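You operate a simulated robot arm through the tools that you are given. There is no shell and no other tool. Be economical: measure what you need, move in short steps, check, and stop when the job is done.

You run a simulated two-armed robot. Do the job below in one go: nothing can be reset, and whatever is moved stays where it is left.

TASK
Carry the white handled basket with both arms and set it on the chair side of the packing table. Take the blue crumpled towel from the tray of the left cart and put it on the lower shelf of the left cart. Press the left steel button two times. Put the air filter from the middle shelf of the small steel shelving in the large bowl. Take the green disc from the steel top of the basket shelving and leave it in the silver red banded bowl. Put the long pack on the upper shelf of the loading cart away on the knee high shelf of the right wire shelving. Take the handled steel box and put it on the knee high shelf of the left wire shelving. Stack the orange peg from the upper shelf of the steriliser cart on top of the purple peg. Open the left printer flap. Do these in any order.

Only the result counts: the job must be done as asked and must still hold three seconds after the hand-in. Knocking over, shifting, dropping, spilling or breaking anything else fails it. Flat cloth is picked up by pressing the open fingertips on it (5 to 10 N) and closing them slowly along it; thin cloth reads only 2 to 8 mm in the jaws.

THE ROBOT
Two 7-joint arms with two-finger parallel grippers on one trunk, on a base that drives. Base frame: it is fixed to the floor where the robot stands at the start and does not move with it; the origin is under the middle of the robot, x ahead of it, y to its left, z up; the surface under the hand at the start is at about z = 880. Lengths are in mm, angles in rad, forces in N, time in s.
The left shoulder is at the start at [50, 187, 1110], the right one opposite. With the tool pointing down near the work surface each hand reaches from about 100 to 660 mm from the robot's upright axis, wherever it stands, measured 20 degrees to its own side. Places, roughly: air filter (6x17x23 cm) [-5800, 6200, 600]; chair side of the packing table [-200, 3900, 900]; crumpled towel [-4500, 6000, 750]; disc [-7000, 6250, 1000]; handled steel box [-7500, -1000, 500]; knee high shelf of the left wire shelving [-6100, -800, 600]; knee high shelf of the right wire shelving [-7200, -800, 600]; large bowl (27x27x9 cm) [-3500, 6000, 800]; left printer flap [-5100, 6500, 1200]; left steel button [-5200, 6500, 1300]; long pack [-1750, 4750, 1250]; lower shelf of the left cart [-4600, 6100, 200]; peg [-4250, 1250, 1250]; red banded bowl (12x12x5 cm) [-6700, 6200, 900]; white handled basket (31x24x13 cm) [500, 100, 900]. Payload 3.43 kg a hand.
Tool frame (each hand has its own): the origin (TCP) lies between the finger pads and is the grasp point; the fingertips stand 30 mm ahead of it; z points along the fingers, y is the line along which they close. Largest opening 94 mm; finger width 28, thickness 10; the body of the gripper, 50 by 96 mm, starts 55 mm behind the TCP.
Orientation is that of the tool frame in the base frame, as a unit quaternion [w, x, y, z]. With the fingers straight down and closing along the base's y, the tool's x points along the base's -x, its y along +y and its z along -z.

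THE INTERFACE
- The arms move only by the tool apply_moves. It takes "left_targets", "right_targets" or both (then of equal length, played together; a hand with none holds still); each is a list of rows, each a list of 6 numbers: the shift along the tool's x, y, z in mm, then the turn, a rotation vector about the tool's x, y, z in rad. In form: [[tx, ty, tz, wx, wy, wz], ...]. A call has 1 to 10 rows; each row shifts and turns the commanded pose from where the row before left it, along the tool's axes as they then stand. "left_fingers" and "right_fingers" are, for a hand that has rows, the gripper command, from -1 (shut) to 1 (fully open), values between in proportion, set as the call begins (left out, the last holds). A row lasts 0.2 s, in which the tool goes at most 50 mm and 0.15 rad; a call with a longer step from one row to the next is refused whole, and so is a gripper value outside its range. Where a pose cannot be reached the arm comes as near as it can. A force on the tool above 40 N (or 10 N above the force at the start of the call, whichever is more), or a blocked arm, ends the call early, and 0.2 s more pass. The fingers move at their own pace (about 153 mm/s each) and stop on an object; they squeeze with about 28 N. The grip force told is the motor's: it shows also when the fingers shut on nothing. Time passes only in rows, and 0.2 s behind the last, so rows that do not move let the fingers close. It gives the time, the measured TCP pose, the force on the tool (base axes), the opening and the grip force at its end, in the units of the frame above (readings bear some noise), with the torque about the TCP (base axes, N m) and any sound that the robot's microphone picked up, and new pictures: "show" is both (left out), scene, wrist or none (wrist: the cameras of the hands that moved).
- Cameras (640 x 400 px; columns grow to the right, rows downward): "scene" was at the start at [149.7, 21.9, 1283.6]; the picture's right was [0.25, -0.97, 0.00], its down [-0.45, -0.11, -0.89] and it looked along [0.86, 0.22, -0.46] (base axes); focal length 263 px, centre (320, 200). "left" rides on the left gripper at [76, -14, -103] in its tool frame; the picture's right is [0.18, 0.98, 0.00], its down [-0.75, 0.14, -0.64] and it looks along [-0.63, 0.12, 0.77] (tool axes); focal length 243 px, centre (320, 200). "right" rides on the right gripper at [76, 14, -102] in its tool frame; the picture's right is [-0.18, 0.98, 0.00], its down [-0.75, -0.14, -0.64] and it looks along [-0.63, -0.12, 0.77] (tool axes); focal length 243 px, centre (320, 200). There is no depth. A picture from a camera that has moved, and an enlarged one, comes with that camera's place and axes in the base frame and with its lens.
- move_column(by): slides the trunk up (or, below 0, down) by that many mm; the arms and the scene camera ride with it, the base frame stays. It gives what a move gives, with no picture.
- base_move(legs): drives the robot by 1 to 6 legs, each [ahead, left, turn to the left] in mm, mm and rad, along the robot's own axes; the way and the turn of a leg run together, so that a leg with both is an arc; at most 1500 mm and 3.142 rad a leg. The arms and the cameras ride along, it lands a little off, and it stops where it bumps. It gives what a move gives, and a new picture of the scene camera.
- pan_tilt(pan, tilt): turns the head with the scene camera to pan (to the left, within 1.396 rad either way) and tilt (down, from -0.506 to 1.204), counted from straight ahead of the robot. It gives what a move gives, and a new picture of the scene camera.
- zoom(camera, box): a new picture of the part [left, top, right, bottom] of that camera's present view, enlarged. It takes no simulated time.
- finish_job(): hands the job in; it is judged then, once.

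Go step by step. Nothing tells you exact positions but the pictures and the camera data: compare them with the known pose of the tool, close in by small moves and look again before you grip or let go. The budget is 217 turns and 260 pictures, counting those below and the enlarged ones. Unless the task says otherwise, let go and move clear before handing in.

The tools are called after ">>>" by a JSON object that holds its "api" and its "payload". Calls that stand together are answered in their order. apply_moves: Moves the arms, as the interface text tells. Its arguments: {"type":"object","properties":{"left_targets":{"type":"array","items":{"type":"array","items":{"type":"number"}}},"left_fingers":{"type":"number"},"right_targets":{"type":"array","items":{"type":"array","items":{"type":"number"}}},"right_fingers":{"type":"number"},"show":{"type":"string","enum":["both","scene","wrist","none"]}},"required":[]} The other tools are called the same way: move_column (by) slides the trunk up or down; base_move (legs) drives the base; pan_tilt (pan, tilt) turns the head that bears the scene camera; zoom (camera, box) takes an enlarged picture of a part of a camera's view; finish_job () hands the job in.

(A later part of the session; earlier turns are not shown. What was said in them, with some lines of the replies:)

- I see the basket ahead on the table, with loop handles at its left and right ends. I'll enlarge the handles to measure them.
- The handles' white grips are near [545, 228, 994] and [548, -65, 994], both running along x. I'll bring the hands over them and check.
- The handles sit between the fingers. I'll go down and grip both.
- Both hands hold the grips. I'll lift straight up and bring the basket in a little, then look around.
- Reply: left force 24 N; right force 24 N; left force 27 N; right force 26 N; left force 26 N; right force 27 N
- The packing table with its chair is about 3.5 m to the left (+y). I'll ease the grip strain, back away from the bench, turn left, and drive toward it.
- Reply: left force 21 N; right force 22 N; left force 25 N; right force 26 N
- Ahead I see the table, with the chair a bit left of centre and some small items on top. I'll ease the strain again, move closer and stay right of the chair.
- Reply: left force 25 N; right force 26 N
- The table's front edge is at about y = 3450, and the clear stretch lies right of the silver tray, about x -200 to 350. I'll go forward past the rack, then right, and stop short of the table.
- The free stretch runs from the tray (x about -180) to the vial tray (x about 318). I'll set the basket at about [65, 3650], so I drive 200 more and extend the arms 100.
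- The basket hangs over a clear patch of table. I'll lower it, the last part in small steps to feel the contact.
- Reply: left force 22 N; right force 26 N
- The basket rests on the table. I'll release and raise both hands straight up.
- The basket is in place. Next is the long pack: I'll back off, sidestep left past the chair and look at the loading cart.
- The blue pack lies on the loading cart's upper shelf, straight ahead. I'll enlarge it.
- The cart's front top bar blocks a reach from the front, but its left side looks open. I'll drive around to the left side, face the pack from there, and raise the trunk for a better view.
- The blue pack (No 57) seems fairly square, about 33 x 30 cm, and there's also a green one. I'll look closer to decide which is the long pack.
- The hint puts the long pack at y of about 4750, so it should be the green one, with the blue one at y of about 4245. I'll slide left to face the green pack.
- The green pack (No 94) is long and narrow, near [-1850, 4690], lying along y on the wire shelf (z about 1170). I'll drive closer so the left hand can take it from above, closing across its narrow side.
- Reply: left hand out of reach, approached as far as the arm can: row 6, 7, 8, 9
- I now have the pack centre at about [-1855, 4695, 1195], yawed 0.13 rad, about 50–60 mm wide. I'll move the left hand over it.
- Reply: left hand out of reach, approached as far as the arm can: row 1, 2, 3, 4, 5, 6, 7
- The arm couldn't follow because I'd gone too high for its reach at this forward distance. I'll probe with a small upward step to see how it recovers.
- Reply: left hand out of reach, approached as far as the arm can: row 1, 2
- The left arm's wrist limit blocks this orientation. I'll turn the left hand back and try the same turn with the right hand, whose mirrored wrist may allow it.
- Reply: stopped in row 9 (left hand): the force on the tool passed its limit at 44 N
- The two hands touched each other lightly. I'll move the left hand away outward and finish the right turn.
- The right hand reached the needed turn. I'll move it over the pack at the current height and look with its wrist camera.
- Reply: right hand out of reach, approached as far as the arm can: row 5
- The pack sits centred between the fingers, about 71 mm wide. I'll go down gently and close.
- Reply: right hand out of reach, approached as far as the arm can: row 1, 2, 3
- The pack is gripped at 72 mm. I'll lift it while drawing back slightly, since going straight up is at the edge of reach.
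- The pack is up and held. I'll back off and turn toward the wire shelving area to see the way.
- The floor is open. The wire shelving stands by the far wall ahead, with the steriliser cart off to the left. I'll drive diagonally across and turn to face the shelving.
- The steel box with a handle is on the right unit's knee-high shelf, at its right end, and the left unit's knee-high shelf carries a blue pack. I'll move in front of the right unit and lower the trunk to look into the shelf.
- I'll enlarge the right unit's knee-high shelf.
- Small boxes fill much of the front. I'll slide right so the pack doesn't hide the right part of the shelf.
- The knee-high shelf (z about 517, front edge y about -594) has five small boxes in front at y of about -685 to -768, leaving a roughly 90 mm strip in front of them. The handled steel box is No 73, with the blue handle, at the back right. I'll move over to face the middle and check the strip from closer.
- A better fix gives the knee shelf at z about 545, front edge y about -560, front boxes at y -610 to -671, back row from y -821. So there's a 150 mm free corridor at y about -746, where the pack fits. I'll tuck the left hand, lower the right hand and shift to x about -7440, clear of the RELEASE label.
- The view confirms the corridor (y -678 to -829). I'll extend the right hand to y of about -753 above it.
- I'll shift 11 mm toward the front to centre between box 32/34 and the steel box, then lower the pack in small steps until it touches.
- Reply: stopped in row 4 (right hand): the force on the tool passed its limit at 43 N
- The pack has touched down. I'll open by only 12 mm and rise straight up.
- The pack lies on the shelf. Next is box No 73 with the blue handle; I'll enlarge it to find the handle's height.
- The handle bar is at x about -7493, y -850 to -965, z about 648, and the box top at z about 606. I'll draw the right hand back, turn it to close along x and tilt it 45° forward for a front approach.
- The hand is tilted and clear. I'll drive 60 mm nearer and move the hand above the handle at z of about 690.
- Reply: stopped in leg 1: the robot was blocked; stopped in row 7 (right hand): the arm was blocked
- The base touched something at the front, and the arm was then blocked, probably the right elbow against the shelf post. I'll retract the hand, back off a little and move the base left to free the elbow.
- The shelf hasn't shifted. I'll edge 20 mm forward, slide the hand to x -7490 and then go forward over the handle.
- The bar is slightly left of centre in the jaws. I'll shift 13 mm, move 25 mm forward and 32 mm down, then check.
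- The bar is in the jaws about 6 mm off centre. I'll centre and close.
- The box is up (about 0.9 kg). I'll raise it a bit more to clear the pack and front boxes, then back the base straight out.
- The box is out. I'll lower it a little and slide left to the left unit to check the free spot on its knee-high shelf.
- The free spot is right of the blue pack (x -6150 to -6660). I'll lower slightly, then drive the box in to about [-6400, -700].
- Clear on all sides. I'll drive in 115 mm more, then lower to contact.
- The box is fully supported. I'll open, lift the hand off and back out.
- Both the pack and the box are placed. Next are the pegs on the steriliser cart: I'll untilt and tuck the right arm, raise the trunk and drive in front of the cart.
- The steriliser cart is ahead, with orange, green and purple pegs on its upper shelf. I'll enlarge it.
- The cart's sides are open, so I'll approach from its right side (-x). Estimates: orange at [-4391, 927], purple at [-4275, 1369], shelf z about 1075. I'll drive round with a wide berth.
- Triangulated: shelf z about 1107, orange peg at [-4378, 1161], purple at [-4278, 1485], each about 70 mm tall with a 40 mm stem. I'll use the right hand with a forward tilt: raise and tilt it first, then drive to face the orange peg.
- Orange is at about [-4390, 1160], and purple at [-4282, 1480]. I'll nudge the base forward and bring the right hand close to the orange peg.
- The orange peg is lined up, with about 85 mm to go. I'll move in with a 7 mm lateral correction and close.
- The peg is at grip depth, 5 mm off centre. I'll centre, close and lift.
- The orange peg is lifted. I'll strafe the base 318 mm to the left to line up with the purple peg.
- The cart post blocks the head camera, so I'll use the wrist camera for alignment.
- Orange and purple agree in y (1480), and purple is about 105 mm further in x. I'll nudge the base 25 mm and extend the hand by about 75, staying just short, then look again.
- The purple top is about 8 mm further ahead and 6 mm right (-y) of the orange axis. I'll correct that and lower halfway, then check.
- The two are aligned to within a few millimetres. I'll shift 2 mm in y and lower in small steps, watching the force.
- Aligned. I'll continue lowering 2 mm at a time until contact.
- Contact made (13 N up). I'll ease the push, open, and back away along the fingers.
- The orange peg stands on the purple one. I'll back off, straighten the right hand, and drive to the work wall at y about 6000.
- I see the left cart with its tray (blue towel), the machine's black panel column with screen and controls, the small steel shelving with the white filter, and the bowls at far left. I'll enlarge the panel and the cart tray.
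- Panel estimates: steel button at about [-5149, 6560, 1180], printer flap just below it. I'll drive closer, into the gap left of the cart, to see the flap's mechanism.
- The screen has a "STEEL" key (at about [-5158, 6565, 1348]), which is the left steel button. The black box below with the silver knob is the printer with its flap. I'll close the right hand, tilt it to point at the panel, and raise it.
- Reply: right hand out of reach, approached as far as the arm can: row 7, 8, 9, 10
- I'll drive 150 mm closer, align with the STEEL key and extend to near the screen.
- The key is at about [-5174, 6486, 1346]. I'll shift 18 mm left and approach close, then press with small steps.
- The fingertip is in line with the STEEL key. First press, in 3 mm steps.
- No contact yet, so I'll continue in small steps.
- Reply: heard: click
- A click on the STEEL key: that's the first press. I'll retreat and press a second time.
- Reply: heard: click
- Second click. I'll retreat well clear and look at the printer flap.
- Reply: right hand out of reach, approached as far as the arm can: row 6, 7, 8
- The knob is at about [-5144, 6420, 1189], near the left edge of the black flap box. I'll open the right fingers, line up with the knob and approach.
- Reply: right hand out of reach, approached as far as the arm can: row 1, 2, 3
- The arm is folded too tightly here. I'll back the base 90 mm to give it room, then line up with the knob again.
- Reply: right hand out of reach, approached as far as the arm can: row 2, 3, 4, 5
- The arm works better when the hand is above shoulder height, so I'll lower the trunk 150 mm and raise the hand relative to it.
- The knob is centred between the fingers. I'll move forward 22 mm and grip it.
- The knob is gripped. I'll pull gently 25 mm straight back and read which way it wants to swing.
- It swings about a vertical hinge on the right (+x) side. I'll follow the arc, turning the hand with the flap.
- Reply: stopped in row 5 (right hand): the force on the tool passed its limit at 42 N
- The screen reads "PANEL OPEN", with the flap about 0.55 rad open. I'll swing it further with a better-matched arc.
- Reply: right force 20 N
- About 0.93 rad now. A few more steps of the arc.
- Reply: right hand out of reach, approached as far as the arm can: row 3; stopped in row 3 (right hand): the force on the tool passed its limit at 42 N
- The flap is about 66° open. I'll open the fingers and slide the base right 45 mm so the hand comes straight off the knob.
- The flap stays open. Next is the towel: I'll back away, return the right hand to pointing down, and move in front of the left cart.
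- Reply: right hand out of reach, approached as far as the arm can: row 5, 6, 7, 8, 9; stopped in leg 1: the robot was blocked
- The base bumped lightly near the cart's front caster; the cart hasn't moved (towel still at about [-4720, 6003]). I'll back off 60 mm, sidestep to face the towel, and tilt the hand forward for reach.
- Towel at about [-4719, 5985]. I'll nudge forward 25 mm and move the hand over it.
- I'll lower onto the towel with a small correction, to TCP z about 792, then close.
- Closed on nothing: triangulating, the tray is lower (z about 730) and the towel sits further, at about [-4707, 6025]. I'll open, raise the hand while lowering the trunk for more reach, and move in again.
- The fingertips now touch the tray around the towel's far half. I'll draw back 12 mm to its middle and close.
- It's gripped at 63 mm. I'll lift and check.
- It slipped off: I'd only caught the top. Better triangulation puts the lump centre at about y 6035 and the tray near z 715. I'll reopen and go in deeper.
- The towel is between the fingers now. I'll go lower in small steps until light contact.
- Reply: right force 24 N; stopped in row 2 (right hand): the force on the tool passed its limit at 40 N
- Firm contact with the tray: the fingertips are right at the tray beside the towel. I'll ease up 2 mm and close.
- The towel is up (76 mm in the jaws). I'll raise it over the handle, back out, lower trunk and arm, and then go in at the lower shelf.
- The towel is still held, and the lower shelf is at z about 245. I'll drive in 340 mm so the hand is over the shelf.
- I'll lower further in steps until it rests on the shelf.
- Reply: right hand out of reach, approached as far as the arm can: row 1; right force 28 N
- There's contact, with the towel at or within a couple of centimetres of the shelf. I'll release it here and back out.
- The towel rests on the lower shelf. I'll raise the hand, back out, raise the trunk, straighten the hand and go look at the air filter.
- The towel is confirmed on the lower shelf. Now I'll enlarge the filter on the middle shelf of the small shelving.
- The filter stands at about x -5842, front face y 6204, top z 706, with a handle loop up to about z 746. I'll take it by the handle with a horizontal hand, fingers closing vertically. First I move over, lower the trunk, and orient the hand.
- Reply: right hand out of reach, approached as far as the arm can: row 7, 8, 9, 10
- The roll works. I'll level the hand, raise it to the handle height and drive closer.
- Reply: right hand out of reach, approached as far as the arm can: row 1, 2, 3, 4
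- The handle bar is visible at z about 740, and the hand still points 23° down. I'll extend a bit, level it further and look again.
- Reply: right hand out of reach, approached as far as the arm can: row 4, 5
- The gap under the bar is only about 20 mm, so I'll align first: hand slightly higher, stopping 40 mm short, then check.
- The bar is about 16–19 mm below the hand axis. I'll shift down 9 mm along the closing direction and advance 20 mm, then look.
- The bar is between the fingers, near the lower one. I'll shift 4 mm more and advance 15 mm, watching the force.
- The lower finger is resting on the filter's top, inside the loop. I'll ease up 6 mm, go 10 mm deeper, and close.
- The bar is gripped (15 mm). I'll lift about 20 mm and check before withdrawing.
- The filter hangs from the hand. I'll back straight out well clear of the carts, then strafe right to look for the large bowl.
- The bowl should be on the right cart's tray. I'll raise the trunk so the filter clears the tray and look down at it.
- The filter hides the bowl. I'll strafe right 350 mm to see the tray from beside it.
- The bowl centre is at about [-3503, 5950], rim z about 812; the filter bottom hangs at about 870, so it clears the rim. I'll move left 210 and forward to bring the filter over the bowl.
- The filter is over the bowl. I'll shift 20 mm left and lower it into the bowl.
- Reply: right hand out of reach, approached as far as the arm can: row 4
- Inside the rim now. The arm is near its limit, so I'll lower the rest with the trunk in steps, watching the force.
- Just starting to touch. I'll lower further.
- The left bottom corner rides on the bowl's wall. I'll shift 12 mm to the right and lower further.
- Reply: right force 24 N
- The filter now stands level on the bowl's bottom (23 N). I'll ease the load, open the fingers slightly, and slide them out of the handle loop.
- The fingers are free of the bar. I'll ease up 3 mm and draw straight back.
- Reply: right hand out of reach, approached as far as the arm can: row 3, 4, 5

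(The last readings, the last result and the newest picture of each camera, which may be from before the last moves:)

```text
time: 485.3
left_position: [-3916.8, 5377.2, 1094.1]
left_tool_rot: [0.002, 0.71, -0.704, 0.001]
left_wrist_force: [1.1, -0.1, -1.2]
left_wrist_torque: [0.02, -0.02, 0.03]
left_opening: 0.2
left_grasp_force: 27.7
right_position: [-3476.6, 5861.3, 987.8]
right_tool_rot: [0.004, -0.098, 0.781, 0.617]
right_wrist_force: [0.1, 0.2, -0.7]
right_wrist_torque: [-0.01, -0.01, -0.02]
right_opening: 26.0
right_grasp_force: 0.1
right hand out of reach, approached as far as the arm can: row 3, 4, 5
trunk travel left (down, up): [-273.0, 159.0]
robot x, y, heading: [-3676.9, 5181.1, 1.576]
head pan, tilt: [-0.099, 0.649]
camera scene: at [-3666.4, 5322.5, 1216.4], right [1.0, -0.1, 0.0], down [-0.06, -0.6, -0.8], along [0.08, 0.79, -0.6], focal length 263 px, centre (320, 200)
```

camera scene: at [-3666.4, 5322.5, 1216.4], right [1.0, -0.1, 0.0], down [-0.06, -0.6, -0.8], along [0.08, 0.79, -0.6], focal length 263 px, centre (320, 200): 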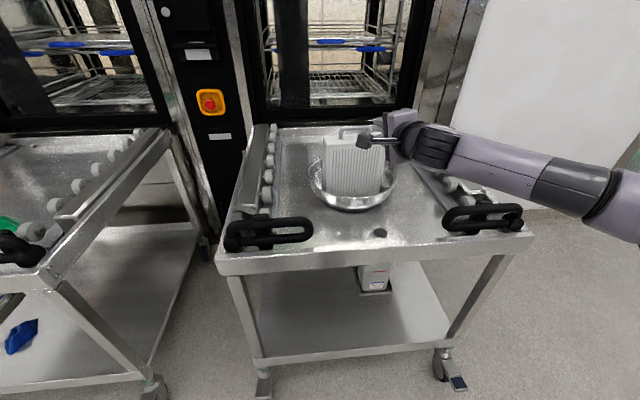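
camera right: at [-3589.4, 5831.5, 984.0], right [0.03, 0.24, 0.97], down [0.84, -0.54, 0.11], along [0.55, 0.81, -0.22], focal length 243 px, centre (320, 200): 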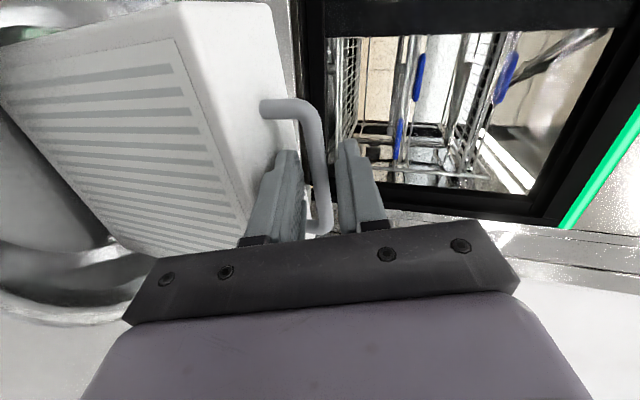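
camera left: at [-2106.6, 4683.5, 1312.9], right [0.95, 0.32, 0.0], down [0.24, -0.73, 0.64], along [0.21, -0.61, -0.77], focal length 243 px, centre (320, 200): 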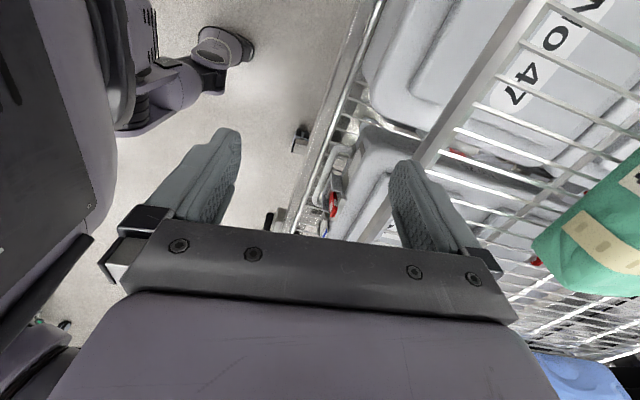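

The filter stays in the bowl. I'll back away, un-roll the right hand, and drive to the basket shelving for the disc.

>>> {"api": "base_move", "payload": {"legs": [[-600, 0, 0]]}}

>>> {"api": "apply_moves", "payload": {"right_targets": [[0, 0, 0, 0, 0, -0.15], [0, 0, 0, 0, 0, -0.15], [0, 0, 0, 0, 0, -0.15], [0, 0, 0, 0, 0, -0.15], [0, 0, 0, 0, 0, -0.15], [0, 0, 0, 0, 0, -0.15], [0, 0, 0, 0, 0, -0.15], [0, 0, 0, 0, 0, -0.15], [0, 0, 0, 0, 0, -0.15], [0, 0, 0, 0, 0, -0.1]], "show": "none"}}

>>> {"api": "apply_moves", "payload": {"right_targets": [[0, 0, 0, 0, 0.15, 0], [0, 0, 0, 0, 0.15, 0], [0, 0, 0, 0, 0.15, 0], [0, 0, 0, 0, 0.15, 0], [0, 0, 0, 0, 0.15, 0], [0, 0, 0, 0, 0.15, 0], [20, 0, 0, 0, 0.15, 0], [30, 0, 0, 0, 0.15, 0], [40, 0, 0, 0, 0, 0], [40, 0, 0, 0, 0, 0]], "show": "none"}}

>>> {"api": "base_move", "payload": {"legs": [[0, 1500, 0], [0, 1500, 0], [0, 150, -0.005]]}}

```text
time: 488.6
left_position: [-3918.2, 4790.8, 1093.8]
left_tool_rot: [-0.002, -0.707, 0.707, 0.0]
left_wrist_force: [-0.5, 0.3, -0.3]
left_wrist_torque: [0.01, 0.0, -0.04]
left_opening: 0.0
left_grasp_force: 27.9
right_position: [-3473.0, 5273.5, 987.6]
right_tool_rot: [0.005, -0.094, 0.782, 0.617]
right_wrist_force: [-0.2, -0.7, -0.5]
right_wrist_torque: [0.0, -0.01, -0.04]
right_opening: 25.7
right_grasp_force: 0.1
trunk travel left (down, up): [-273.0, 159.0]
robot x, y, heading: [-3679.4, 4588.1, 1.567]
head pan, tilt: [-0.099, 0.649]
camera scene: at [-3666.1, 4734.0, 1216.4], right [0.99, -0.1, 0.0], down [-0.06, -0.6, -0.8], along [0.08, 0.79, -0.6], focal length 263 px, centre (320, 200)
```

scene: 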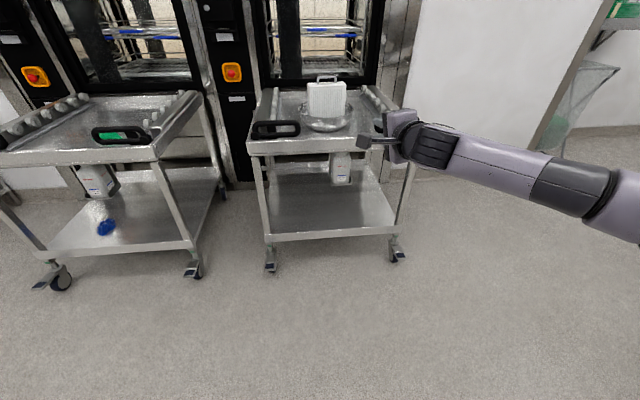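

```text
time: 490.9
left_position: [-3917.0, 4790.6, 1093.6]
left_tool_rot: [0.002, 0.707, -0.707, 0.001]
left_wrist_force: [-0.4, -0.2, -0.2]
left_wrist_torque: [-0.01, 0.01, 0.0]
left_opening: 0.0
left_grasp_force: 27.5
right_position: [-3472.3, 5271.4, 988.2]
right_tool_rot: [-0.413, 0.59, -0.522, -0.457]
right_wrist_force: [0.7, -0.3, 0.5]
right_wrist_torque: [0.04, 0.01, 0.01]
right_opening: 25.8
right_grasp_force: 0.1
trunk travel left (down, up): [-273.0, 159.0]
robot x, y, heading: [-3681.1, 4592.2, 1.573]
head pan, tilt: [-0.099, 0.649]
```

```text
time: 493.1
left_position: [-3916.1, 4789.8, 1094.2]
left_tool_rot: [-0.002, -0.707, 0.707, -0.001]
left_wrist_force: [-0.5, 0.7, 0.5]
left_wrist_torque: [-0.01, -0.03, 0.0]
left_opening: 0.3
left_grasp_force: 28.0
right_position: [-3458.5, 5147.6, 960.6]
right_tool_rot: [-0.044, 0.744, -0.665, -0.045]
right_wrist_force: [0.0, 0.1, 0.1]
right_wrist_torque: [0.0, 0.01, -0.01]
right_opening: 25.8
right_grasp_force: 0.1
trunk travel left (down, up): [-273.0, 159.0]
robot x, y, heading: [-3676.5, 4591.6, 1.564]
head pan, tilt: [-0.099, 0.649]
```

```text
time: 520.5
left_position: [-7032.7, 4792.7, 1095.1]
left_tool_rot: [-0.002, -0.707, 0.707, -0.001]
left_wrist_force: [0.3, -0.5, -0.4]
left_wrist_torque: [0.0, 0.0, 0.03]
left_opening: 0.3
left_grasp_force: 28.1
right_position: [-6575.1, 5150.9, 960.9]
right_tool_rot: [-0.046, 0.744, -0.665, -0.046]
right_wrist_force: [0.1, -0.1, 0.5]
right_wrist_torque: [-0.02, -0.01, 0.02]
right_opening: 25.9
right_grasp_force: 0.0
trunk travel left (down, up): [-273.0, 159.0]
robot x, y, heading: [-6792.4, 4591.7, 1.563]
head pan, tilt: [-0.099, 0.649]
camera scene: at [-6781.4, 4736.4, 1216.4], right [0.99, -0.1, 0.0], down [-0.06, -0.6, -0.8], along [0.08, 0.79, -0.6], focal length 263 px, centre (320, 200)
```

scene: 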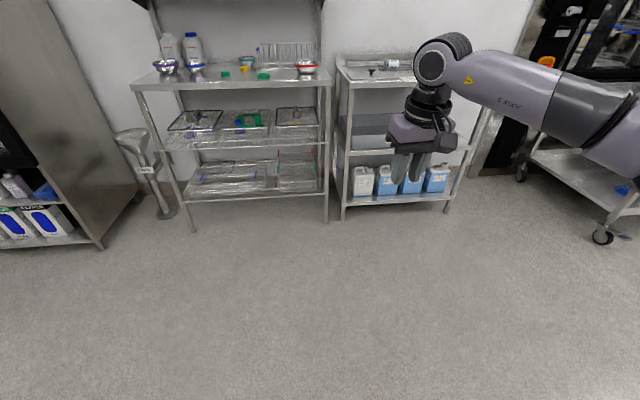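

I'll enlarge the basket shelving's steel top.

>>> {"api": "zoom", "payload": {"camera": "scene", "box": [140, 25, 340, 125]}}

```text
3.20 times, centred on (240, 75) of scene
camera zoom: at [-6781.4, 4736.4, 1216.4], right [0.99, -0.1, 0.0], down [-0.06, -0.6, -0.8], along [0.08, 0.79, -0.6], focal length 842 px, centre (576, 600)
```

zoom: 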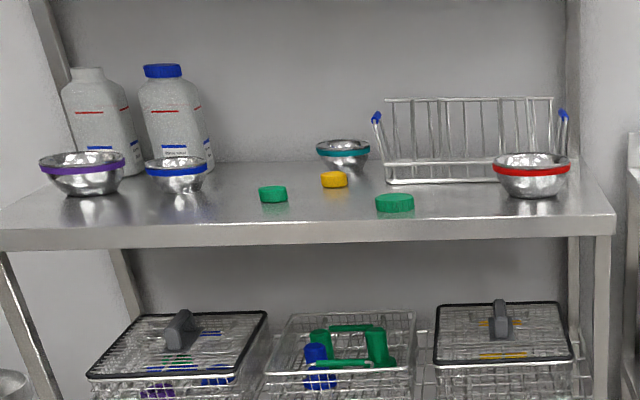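

There are two green pieces; the right, wider one at about [-6923, 6215] looks like the disc. I'll drive closer to make sure.

>>> {"api": "base_move", "payload": {"legs": [[0, -80, 0.008], [950, 0, 0]]}}

>>> {"api": "pan_tilt", "payload": {"pan": 0.2, "tilt": 0.5}}

>>> {"api": "zoom", "payload": {"camera": "scene", "box": [180, 90, 440, 250]}}

```text
time: 526.3
left_position: [-6951.9, 5724.1, 1094.3]
left_tool_rot: [-0.001, -0.707, 0.708, -0.001]
left_wrist_force: [-0.1, -0.5, 0.9]
left_wrist_torque: [0.01, 0.03, -0.01]
left_opening: 0.1
left_grasp_force: 28.1
right_position: [-6493.8, 6081.3, 960.3]
right_tool_rot: [-0.046, 0.744, -0.665, -0.046]
right_wrist_force: [0.4, -0.1, 0.6]
right_wrist_torque: [-0.03, 0.03, 0.03]
right_opening: 25.9
right_grasp_force: 0.0
trunk travel left (down, up): [-273.0, 159.0]
robot x, y, heading: [-6713.6, 5524.6, 1.562]
head pan, tilt: [-0.099, 0.649]
camera scene: at [-6700.6, 5667.1, 1216.3], right [0.99, -0.1, 0.0], down [-0.06, -0.6, -0.8], along [0.08, 0.79, -0.6], focal length 263 px, centre (320, 200)
```

scene: 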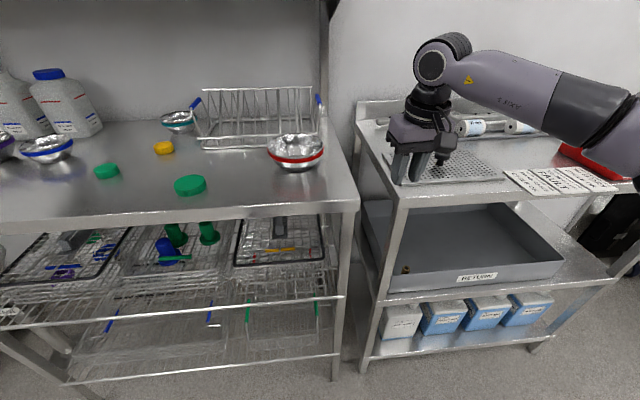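

```text
time: 527.1
left_position: [-6950.8, 5724.5, 1094.2]
left_tool_rot: [-0.002, -0.707, 0.707, 0.0]
left_wrist_force: [0.2, 0.1, 0.1]
left_wrist_torque: [0.01, -0.01, -0.03]
left_opening: 0.2
left_grasp_force: 27.7
right_position: [-6493.1, 6080.8, 960.9]
right_tool_rot: [-0.046, 0.744, -0.665, -0.045]
right_wrist_force: [0.7, -0.5, 0.1]
right_wrist_torque: [-0.05, 0.03, 0.0]
right_opening: 26.0
right_grasp_force: 0.1
trunk travel left (down, up): [-273.0, 159.0]
robot x, y, heading: [-6711.0, 5525.1, 1.565]
head pan, tilt: [0.201, 0.499]
camera scene: at [-6727.3, 5669.9, 1229.7], right [0.98, 0.19, 0.0], down [0.09, -0.47, -0.88], along [-0.17, 0.86, -0.48], focal length 263 px, centre (320, 200)
```

scene: 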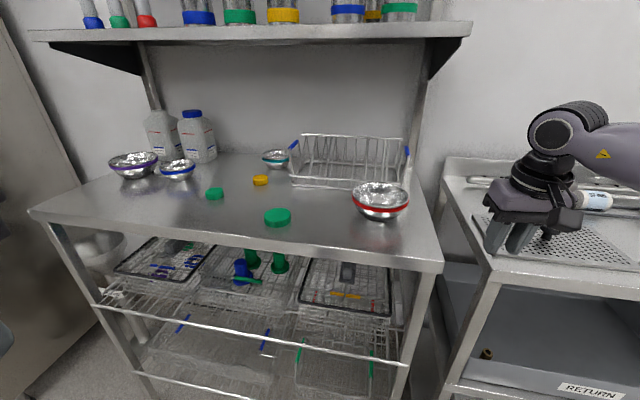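

```text
2.46 times, centred on (310, 170) of scene
camera zoom: at [-6727.3, 5669.9, 1229.7], right [0.98, 0.19, 0.0], down [0.09, -0.47, -0.88], along [-0.17, 0.86, -0.48], focal length 648 px, centre (345, 274)
```

zoom: 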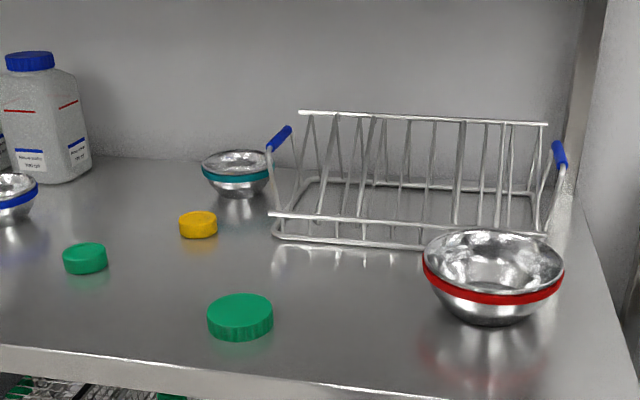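

Two green pieces of different size. I'll enlarge each strongly.

>>> {"api": "zoom", "payload": {"camera": "scene", "box": [195, 165, 305, 235]}}

```text
5.71 times, centred on (250, 200) of scene
camera zoom: at [-6727.3, 5669.9, 1229.7], right [0.98, 0.19, 0.0], down [0.09, -0.47, -0.88], along [-0.17, 0.86, -0.48], focal length 1504 px, centre (720, 200)
```

zoom: 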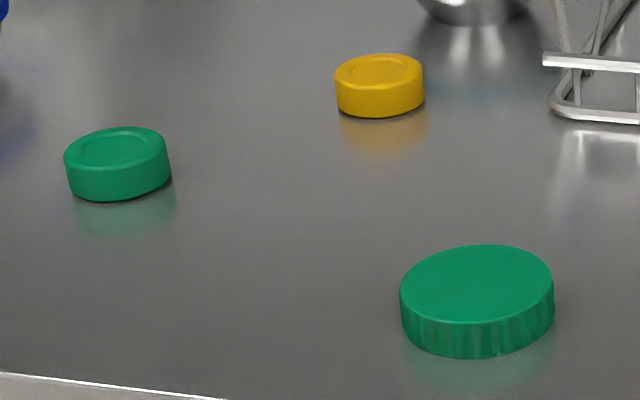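

The smaller green piece matches the yellow disc's shape, while the larger knurled one looks like a screw lid. So the left one, at about [-7106, 6204], is the green disc. I'll tuck the right hand, then move the base so the left hand can take it.

>>> {"api": "apply_moves", "payload": {"right_targets": [[0, 0, -30, 0, 0.09, 0], [20, 0, -30, 0, 0, 0], [40, 0, -15, 0, 0, 0], [45, 0, 0, 0, 0, 0], [45, 0, 0, 0, 0, 0], [45, 0, 0, 0, 0, 0]], "left_targets": [[0, 0, 0, 0, 0, 0], [0, 0, 0, 0, 0, 0], [0, 0, 0, 0, 0, 0], [0, 0, 0, 0, 0, 0], [0, 0, 0, 0, 0, 0], [0, 0, 0, 0, 0, 0]], "left_fingers": 1, "show": "none"}}

>>> {"api": "base_move", "payload": {"legs": [[0, 190, 0.006], [95, 0, 0]]}}

>>> {"api": "apply_moves", "payload": {"left_targets": [[-45, 0, 0, 0, 0, 0], [-45, 0, 0, 0, 0, 0], [-45, 0, 0, 0, 0, 0], [-45, 0, 10, 0, 0, 0], [-45, 0, 15, 0, 0, 0], [-40, 0, 15, 0, 0, 0], [-40, 0, 15, 0, 0, 0]], "show": "both"}}

```text
time: 528.5
left_position: [-6952.4, 5723.0, 1094.0]
left_tool_rot: [-0.002, -0.707, 0.707, -0.001]
left_wrist_force: [-0.1, 0.2, -0.6]
left_wrist_torque: [-0.03, 0.02, 0.03]
left_opening: 94.1
left_grasp_force: 0.0
right_position: [-6469.5, 5883.2, 1028.6]
right_tool_rot: [-0.015, 0.745, -0.667, -0.012]
right_wrist_force: [-0.2, -0.1, -0.7]
right_wrist_torque: [-0.01, -0.02, 0.0]
right_opening: 25.8
right_grasp_force: 0.1
trunk travel left (down, up): [-273.0, 159.0]
robot x, y, heading: [-6713.7, 5523.7, 1.57]
head pan, tilt: [0.201, 0.499]
```

```text
time: 531.5
left_position: [-7135.9, 5821.6, 1094.7]
left_tool_rot: [0.003, 0.708, -0.706, 0.002]
left_wrist_force: [0.0, 0.0, -0.3]
left_wrist_torque: [0.01, 0.0, 0.02]
left_opening: 93.9
left_grasp_force: 0.1
right_position: [-6654.1, 5981.9, 1026.8]
right_tool_rot: [-0.016, 0.745, -0.666, -0.012]
right_wrist_force: [-0.4, -0.8, -0.3]
right_wrist_torque: [-0.01, -0.02, 0.0]
right_opening: 26.1
right_grasp_force: 0.1
trunk travel left (down, up): [-273.0, 159.0]
robot x, y, heading: [-6897.4, 5617.4, 1.569]
head pan, tilt: [0.201, 0.499]
camera scene: at [-6911.2, 5767.7, 1229.6], right [0.98, 0.2, 0.0], down [0.09, -0.47, -0.88], along [-0.17, 0.86, -0.48], focal length 263 px, centre (320, 200)
```

scene: 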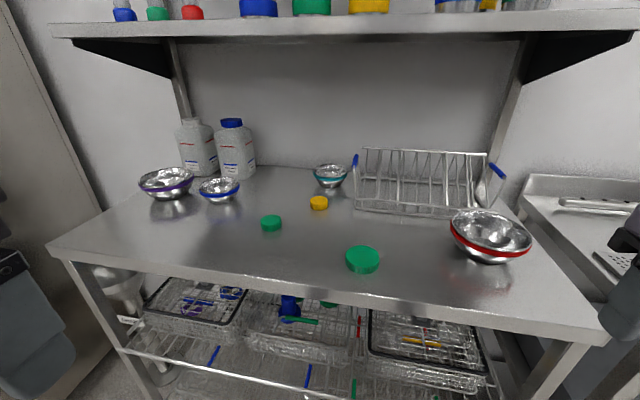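

```text
time: 533.1
left_position: [-7136.4, 6127.2, 1036.1]
left_tool_rot: [0.002, 0.707, -0.707, 0.001]
left_wrist_force: [-0.7, -0.1, -1.2]
left_wrist_torque: [0.0, 0.0, 0.0]
left_opening: 94.1
left_grasp_force: 0.1
right_position: [-6653.3, 5981.3, 1027.9]
right_tool_rot: [-0.015, 0.746, -0.666, -0.012]
right_wrist_force: [-0.1, -0.3, -0.1]
right_wrist_torque: [0.0, -0.05, 0.0]
right_opening: 25.6
right_grasp_force: 0.1
trunk travel left (down, up): [-273.0, 159.0]
robot x, y, heading: [-6894.6, 5621.5, 1.568]
head pan, tilt: [0.201, 0.499]
camera scene: at [-6911.1, 5767.6, 1229.7], right [0.98, 0.2, 0.0], down [0.09, -0.47, -0.88], along [-0.17, 0.86, -0.48], focal length 263 px, centre (320, 200)
camera left: at [-7122.5, 6052.1, 1140.0], right [-0.98, -0.18, 0.0], down [-0.14, 0.76, 0.64], along [-0.12, 0.63, -0.77], focal length 243 px, centre (320, 200)
```

scene: 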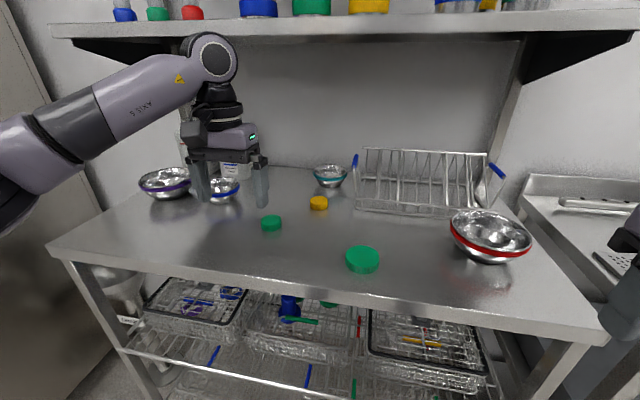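
left: 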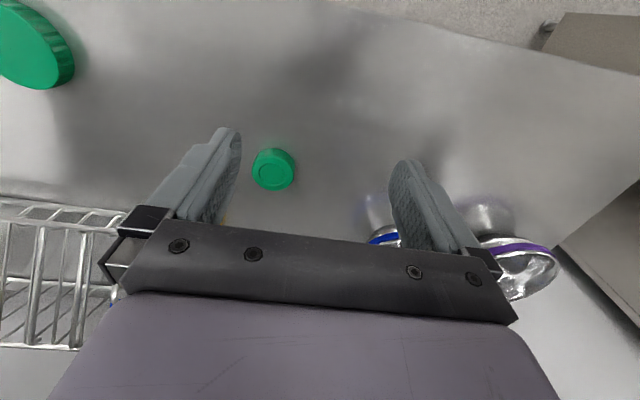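

Disc at about [-7103, 6195]. I'll move over it, partly down, and check.

>>> {"api": "apply_moves", "payload": {"left_targets": [[-34, -17, 5, 0, 0, 0], [-34, -16, 15, 0, 0, 0], [0, 0, 30, 0, 0, 0]], "show": "wrist"}}

```text
time: 533.9
left_position: [-7105.1, 6194.1, 986.6]
left_tool_rot: [0.001, 0.708, -0.706, 0.001]
left_wrist_force: [-0.3, -0.1, 0.0]
left_wrist_torque: [-0.02, 0.02, -0.03]
left_opening: 94.0
left_grasp_force: 0.1
right_position: [-6654.9, 5981.6, 1028.1]
right_tool_rot: [-0.015, 0.746, -0.665, -0.012]
right_wrist_force: [0.1, 0.2, -0.4]
right_wrist_torque: [-0.03, 0.02, 0.03]
right_opening: 26.0
right_grasp_force: 0.0
trunk travel left (down, up): [-273.0, 159.0]
robot x, y, heading: [-6896.6, 5620.8, 1.565]
head pan, tilt: [0.201, 0.499]
camera left: at [-7091.4, 6119.8, 1091.8], right [-0.98, -0.19, 0.0], down [-0.14, 0.76, 0.64], along [-0.12, 0.63, -0.77], focal length 243 px, centre (320, 200)
```

left: 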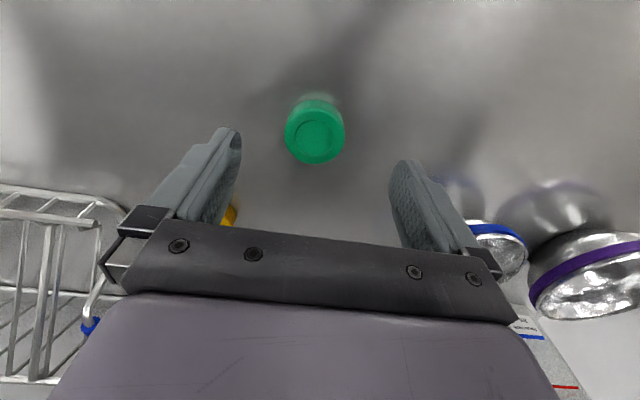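

Centred over the disc. I'll descend to just above the table and close.

>>> {"api": "apply_moves", "payload": {"left_targets": [[0, -3, 20, 0, 0, 0], [0, 0, 15, 0, 0, 0], [0, 0, 8, 0, 0, 0]], "show": "none"}}

>>> {"api": "apply_moves", "payload": {"left_targets": [[0, 0, 0, 0, 0, 0], [0, 0, 0, 0, 0, 0], [0, 0, 0, 0, 0, 0]], "left_fingers": -1, "show": "wrist"}}

```text
time: 534.7
left_position: [-7099.3, 6193.6, 949.6]
left_tool_rot: [-0.003, 0.707, -0.707, -0.003]
left_wrist_force: [-1.3, 4.2, 24.2]
left_wrist_torque: [-0.21, 0.41, -0.35]
left_opening: 93.7
left_grasp_force: 0.0
right_position: [-6653.3, 5980.8, 1029.7]
right_tool_rot: [-0.016, 0.746, -0.666, -0.013]
right_wrist_force: [-0.5, 0.4, 0.0]
right_wrist_torque: [-0.01, 0.01, -0.01]
right_opening: 26.0
right_grasp_force: 0.1
trunk travel left (down, up): [-273.0, 159.0]
robot x, y, heading: [-6897.0, 5620.6, 1.57]
head pan, tilt: [0.201, 0.499]
```

```text
time: 535.5
left_position: [-7099.8, 6193.1, 949.9]
left_tool_rot: [-0.001, 0.709, -0.706, -0.002]
left_wrist_force: [-4.5, -0.8, 32.4]
left_wrist_torque: [-0.48, -0.07, 0.15]
left_opening: 40.7
left_grasp_force: 28.0
right_position: [-6653.1, 5979.4, 1031.0]
right_tool_rot: [-0.017, 0.747, -0.665, -0.013]
right_wrist_force: [-0.4, -0.7, -0.6]
right_wrist_torque: [0.01, 0.02, -0.01]
right_opening: 26.0
right_grasp_force: 0.1
trunk travel left (down, up): [-273.0, 159.0]
robot x, y, heading: [-6897.9, 5622.0, 1.568]
head pan, tilt: [0.201, 0.499]
camera left: at [-7086.2, 6116.7, 1053.8], right [-0.98, -0.19, 0.0], down [-0.14, 0.75, 0.65], along [-0.12, 0.63, -0.76], focal length 243 px, centre (320, 200)
```

left: 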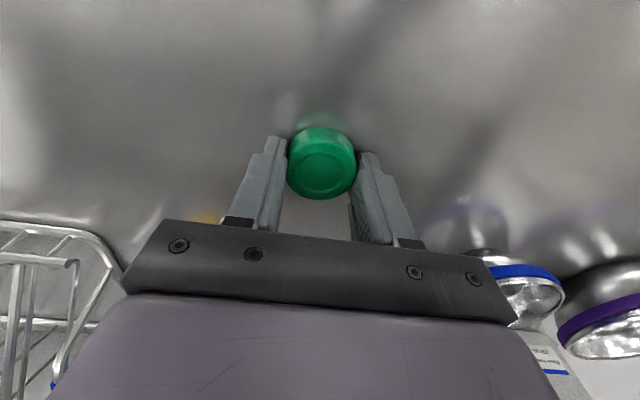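

Gripped (41 mm). I'll lift about 70 mm, staying below the upper shelf, and strafe the base right 400 mm to the red-banded bowl.

>>> {"api": "apply_moves", "payload": {"left_targets": [[0, 0, -20, 0, 0, 0], [0, 0, -25, 0, 0, 0], [0, 0, -25, 0, 0, 0]], "show": "none"}}

>>> {"api": "base_move", "payload": {"legs": [[0, -300, 0]]}}

>>> {"api": "zoom", "payload": {"camera": "left", "box": [0, 0, 640, 400]}}

```text
time: 536.3
left_position: [-7099.7, 6192.4, 1014.8]
left_tool_rot: [0.002, 0.707, -0.707, 0.001]
left_wrist_force: [0.9, -0.6, 0.0]
left_wrist_torque: [0.0, -0.04, -0.01]
left_opening: 40.6
left_grasp_force: 28.0
right_position: [-6654.9, 5980.1, 1028.0]
right_tool_rot: [-0.016, 0.746, -0.666, -0.013]
right_wrist_force: [-0.2, -0.8, 0.2]
right_wrist_torque: [0.02, 0.02, -0.01]
right_opening: 26.0
right_grasp_force: 0.0
trunk travel left (down, up): [-273.0, 159.0]
robot x, y, heading: [-6899.1, 5622.5, 1.565]
head pan, tilt: [0.201, 0.499]
```

```text
time: 539.5
left_position: [-6807.4, 6191.5, 1014.4]
left_tool_rot: [0.002, 0.709, -0.705, 0.001]
left_wrist_force: [0.5, 0.1, -0.2]
left_wrist_torque: [-0.01, -0.02, 0.02]
left_opening: 40.5
left_grasp_force: 27.9
right_position: [-6362.2, 5980.6, 1027.9]
right_tool_rot: [-0.016, 0.748, -0.664, -0.013]
right_wrist_force: [0.3, 0.5, 0.5]
right_wrist_torque: [-0.01, 0.0, -0.01]
right_opening: 25.8
right_grasp_force: 0.0
trunk travel left (down, up): [-273.0, 159.0]
robot x, y, heading: [-6603.9, 5622.0, 1.572]
head pan, tilt: [0.201, 0.499]
camera scene: at [-6618.3, 5766.7, 1229.7], right [0.98, 0.2, 0.0], down [0.1, -0.47, -0.88], along [-0.18, 0.86, -0.48], focal length 263 px, centre (320, 200)
```

scene: 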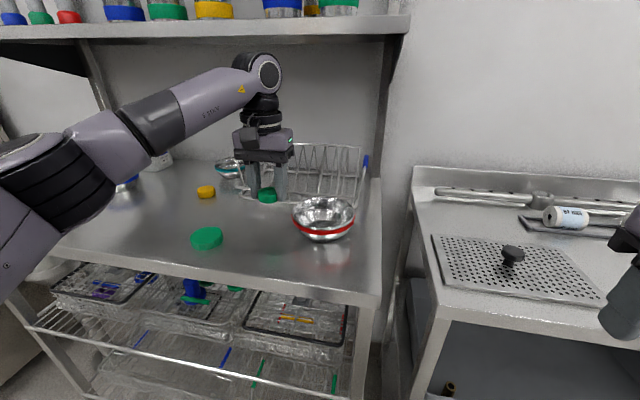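

```text
1.00 times, centred on (320, 200) of left (not enlarged: the box is as wide or as high as the picture)
camera zoom: at [-6793.8, 6116.4, 1119.2], right [-0.98, -0.19, 0.0], down [-0.14, 0.76, 0.64], along [-0.12, 0.63, -0.77], focal length 243 px, centre (320, 200)
```

zoom: 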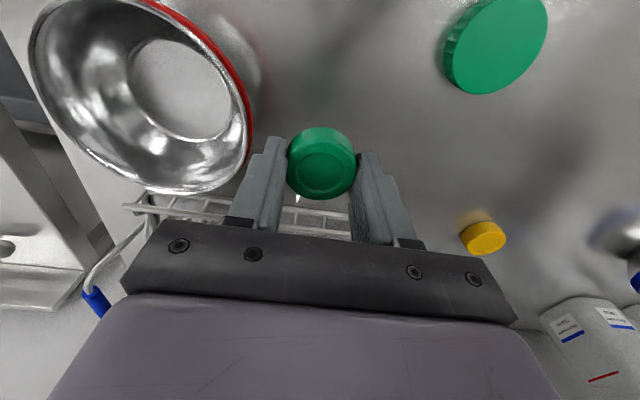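

Bowl centre at about [-6699, 6178]. I'll move the hand over it, slightly higher, then check before lowering.

>>> {"api": "apply_moves", "payload": {"left_targets": [[0, 0, -8, 0, 0, 0], [5, -36, 0, 0, 0, 0], [5, -36, 0, 0, 0, 0], [4, -36, 0, 0, 0, 0]]}}

```text
time: 540.5
left_position: [-6698.9, 6179.5, 1023.2]
left_tool_rot: [0.002, 0.709, -0.706, 0.001]
left_wrist_force: [0.8, 0.4, 0.4]
left_wrist_torque: [0.0, 0.0, -0.01]
left_opening: 40.6
left_grasp_force: 27.5
right_position: [-6362.8, 5982.4, 1028.1]
right_tool_rot: [-0.016, 0.747, -0.664, -0.012]
right_wrist_force: [0.6, -0.7, -0.3]
right_wrist_torque: [-0.01, -0.01, 0.01]
right_opening: 25.8
right_grasp_force: 0.1
trunk travel left (down, up): [-273.0, 159.0]
robot x, y, heading: [-6603.1, 5621.7, 1.568]
head pan, tilt: [0.201, 0.499]
camera scene: at [-6618.0, 5766.6, 1229.7], right [0.98, 0.2, 0.0], down [0.1, -0.47, -0.88], along [-0.18, 0.86, -0.48], focal length 263 px, centre (320, 200)
camera left: at [-6684.5, 6105.1, 1128.1], right [-0.98, -0.19, 0.0], down [-0.14, 0.76, 0.64], along [-0.12, 0.63, -0.77], focal length 243 px, centre (320, 200)
```

scene: 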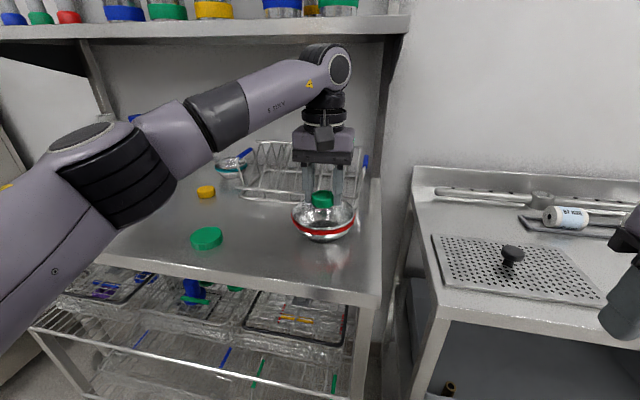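
left: 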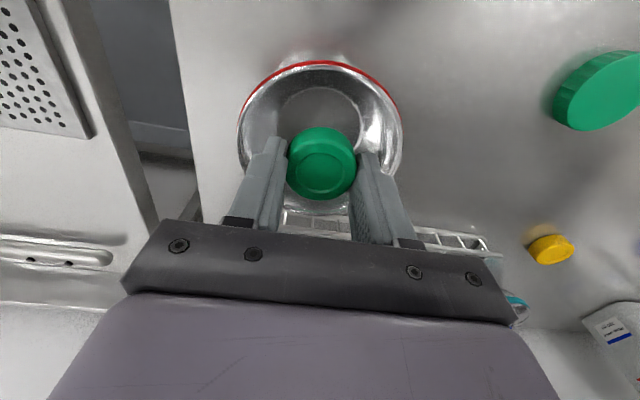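

Centred over the bowl. I'll lower 50 mm into it and release with a small opening.

>>> {"api": "apply_moves", "payload": {"left_targets": [[3, 0, 20, 0, 0, 0], [0, 0, 18, 0, 0, 0], [0, 0, 8, 0, 0, 0], [0, 0, 5, 0, 0, 0]], "show": "none"}}

>>> {"api": "apply_moves", "payload": {"left_targets": [[0, 0, 0, 0, 0, 0], [0, 0, 0, 0, 0, 0], [0, 0, 0, 0, 0, 0]], "left_fingers": 0.15, "show": "none"}}

>>> {"api": "apply_moves", "payload": {"left_targets": [[0, 0, -20, 0, 0, 0], [0, 0, -25, 0, 0, 0], [40, 0, -10, 0, 0, 0], [45, 0, 0, 0, 0, 0], [45, 0, 0, 0, 0, 0]]}}

```text
time: 541.5
left_position: [-6701.5, 6175.1, 971.2]
left_tool_rot: [0.001, 0.71, -0.705, 0.0]
left_wrist_force: [-1.2, 2.6, 4.5]
left_wrist_torque: [-0.03, -0.05, 0.04]
left_opening: 40.5
left_grasp_force: 27.8
right_position: [-6362.5, 5982.4, 1029.6]
right_tool_rot: [-0.015, 0.747, -0.664, -0.012]
right_wrist_force: [0.3, -0.3, 0.4]
right_wrist_torque: [0.0, 0.01, 0.01]
right_opening: 25.9
right_grasp_force: 0.0
trunk travel left (down, up): [-273.0, 159.0]
robot x, y, heading: [-6603.6, 5617.9, 1.571]
head pan, tilt: [0.201, 0.499]
```

```text
time: 542.3
left_position: [-6699.6, 6175.4, 970.6]
left_tool_rot: [0.002, 0.709, -0.705, 0.0]
left_wrist_force: [-1.2, 2.6, 4.5]
left_wrist_torque: [0.03, -0.13, 0.05]
left_opening: 49.1
left_grasp_force: 0.0
right_position: [-6362.9, 5981.8, 1028.1]
right_tool_rot: [-0.016, 0.747, -0.665, -0.011]
right_wrist_force: [-0.1, -0.9, -0.6]
right_wrist_torque: [0.01, 0.0, 0.01]
right_opening: 26.2
right_grasp_force: 0.0
trunk travel left (down, up): [-273.0, 159.0]
robot x, y, heading: [-6603.5, 5618.8, 1.571]
head pan, tilt: [0.201, 0.499]
```

```text
time: 543.5
left_position: [-6701.2, 6043.1, 1027.7]
left_tool_rot: [0.002, 0.71, -0.705, 0.001]
left_wrist_force: [-0.8, -0.3, -0.4]
left_wrist_torque: [0.04, 0.01, 0.04]
left_opening: 53.9
left_grasp_force: 0.1
right_position: [-6362.0, 5981.9, 1029.2]
right_tool_rot: [-0.015, 0.748, -0.664, -0.013]
right_wrist_force: [-0.1, 0.0, 0.6]
right_wrist_torque: [-0.01, -0.01, 0.0]
right_opening: 25.7
right_grasp_force: 0.1
trunk travel left (down, up): [-273.0, 159.0]
robot x, y, heading: [-6600.2, 5620.7, 1.571]
head pan, tilt: [0.201, 0.499]
camera scene: at [-6618.4, 5766.4, 1229.8], right [0.98, 0.2, 0.0], down [0.1, -0.47, -0.88], along [-0.18, 0.86, -0.48], focal length 263 px, centre (320, 200)
camera left: at [-6685.9, 5967.4, 1131.8], right [-0.98, -0.19, 0.0], down [-0.14, 0.76, 0.64], along [-0.12, 0.63, -0.77], focal length 243 px, centre (320, 200)
```

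scene: 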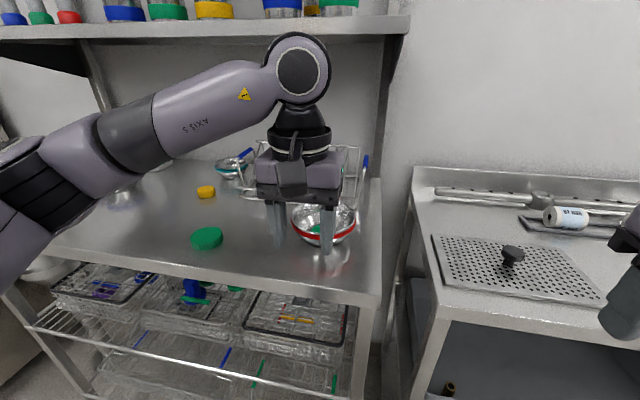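
left: 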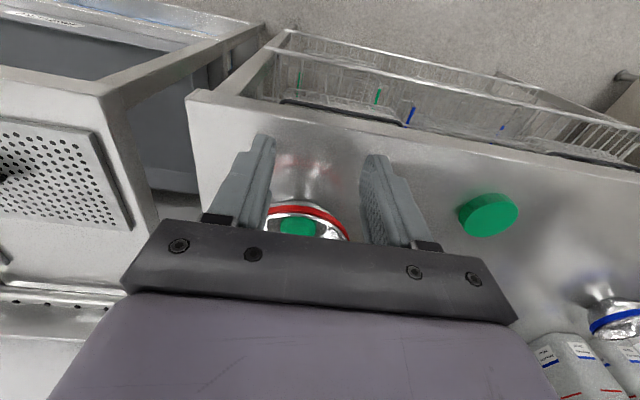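

The disc lies in the red-banded bowl. I'll back clear and take a last look before handing in.

>>> {"api": "base_move", "payload": {"legs": [[-500, 0, 0]]}}

>>> {"api": "pan_tilt", "payload": {"pan": -1.0, "tilt": 0.25}}

```text
time: 546.4
left_position: [-6699.3, 5540.4, 1027.5]
left_tool_rot: [-0.001, -0.707, 0.707, -0.001]
left_wrist_force: [-0.1, 0.7, 0.1]
left_wrist_torque: [-0.02, 0.01, -0.05]
left_opening: 54.0
left_grasp_force: 0.1
right_position: [-6361.6, 5478.1, 1028.0]
right_tool_rot: [-0.016, 0.746, -0.666, -0.012]
right_wrist_force: [-0.1, 0.1, -0.8]
right_wrist_torque: [0.01, 0.02, -0.02]
right_opening: 26.0
right_grasp_force: 0.0
trunk travel left (down, up): [-273.0, 159.0]
robot x, y, heading: [-6605.0, 5116.0, 1.56]
head pan, tilt: [0.201, 0.499]
camera scene: at [-6618.9, 5263.9, 1229.8], right [0.98, 0.19, 0.0], down [0.09, -0.47, -0.88], along [-0.17, 0.86, -0.48], focal length 263 px, centre (320, 200)
```

scene: 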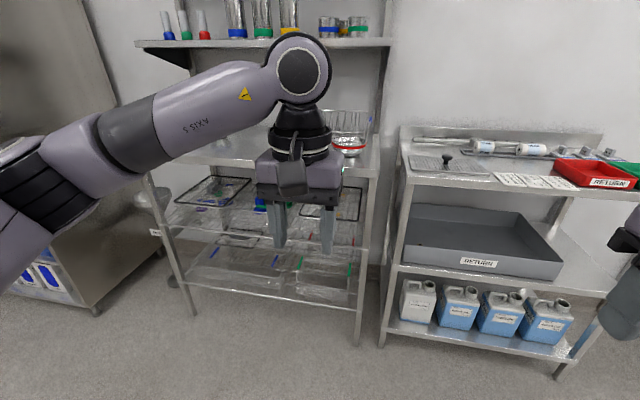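

```text
time: 547.8
left_position: [-6698.9, 5540.4, 1026.1]
left_tool_rot: [0.001, 0.707, -0.707, 0.001]
left_wrist_force: [0.2, -0.4, -0.6]
left_wrist_torque: [-0.01, 0.01, 0.02]
left_opening: 54.1
left_grasp_force: 0.1
right_position: [-6361.5, 5478.0, 1028.2]
right_tool_rot: [-0.016, 0.746, -0.666, -0.011]
right_wrist_force: [-0.6, 0.5, -0.7]
right_wrist_torque: [-0.01, 0.0, 0.01]
right_opening: 25.8
right_grasp_force: 0.0
trunk travel left (down, up): [-273.0, 159.0]
robot x, y, heading: [-6603.5, 5120.6, 1.568]
head pan, tilt: [-1.0, 0.25]
camera scene: at [-6522.4, 5225.0, 1252.8], right [0.54, -0.84, 0.0], down [-0.21, -0.13, -0.97], along [0.82, 0.52, -0.25], focal length 263 px, centre (320, 200)
```

scene: 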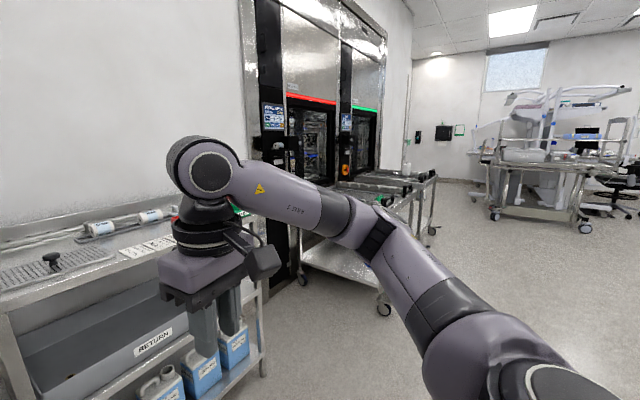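

I'll enlarge the carts to check the filter.

>>> {"api": "zoom", "payload": {"camera": "scene", "box": [300, 90, 460, 250]}}

```text
2.50 times, centred on (380, 170) of scene
camera zoom: at [-6522.4, 5225.0, 1252.8], right [0.54, -0.84, 0.0], down [-0.21, -0.13, -0.97], along [0.82, 0.52, -0.25], focal length 658 px, centre (170, 275)
```

zoom: 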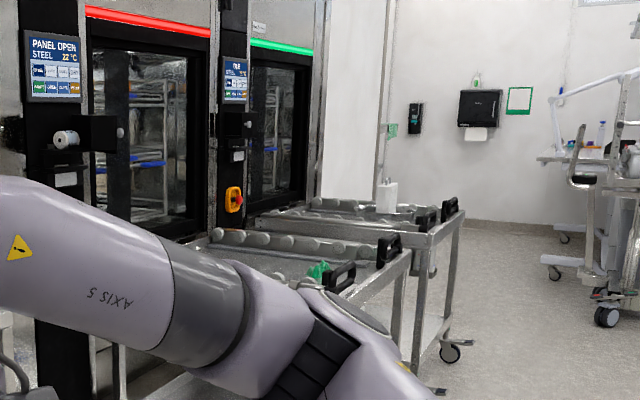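

The filter still stands in the bowl (the white block on the right cart), the panel reads open, and both hands are clear. I'm handing in.

>>> {"api": "finish_job", "payload": {}}

```text
The job is handed in.
```

I carried out all nine tasks and handed the job in; I have not been told how it was judged.

- **Basket:** it stands on the clear front part of the packing table, to the right of the chair. I read "chair side" as the front edge of the table.
- **Towel:** the blue towel is on the lower shelf of the left cart. It slipped on the first two grips.
- **Steel button:** I pressed the STEEL key on the left machine's screen twice and heard a click each time. I took that key to be the left steel button.
- **Air filter:** it stands upright in the large bowl and was still there at the last look.
- **Green disc:** it is in the red-banded bowl. There were two green pieces on the steel top, and I took the smaller one because it matches the yellow disc. The larger one, left in place, looks like a screw lid, so the choice could be wrong.
- **Long pack:** the green pack (No 94) is on the knee-high shelf of the right wire shelving, between the two rows of boxes.
- **Handled steel box:** box No 73 is on the knee-high shelf of the left wire shelving.
- **Pegs:** the orange peg stands on the purple one.
- **Printer flap:** it is about 65 degrees open, and the screen reads "PANEL OPEN".

The base bumped lightly at the right wire shelving and at the left cart. An arm pressed briefly against something at the shelving, probably a post, and the held towel brushed something at the cart's front edge. I saw nothing move out of place after any of these.
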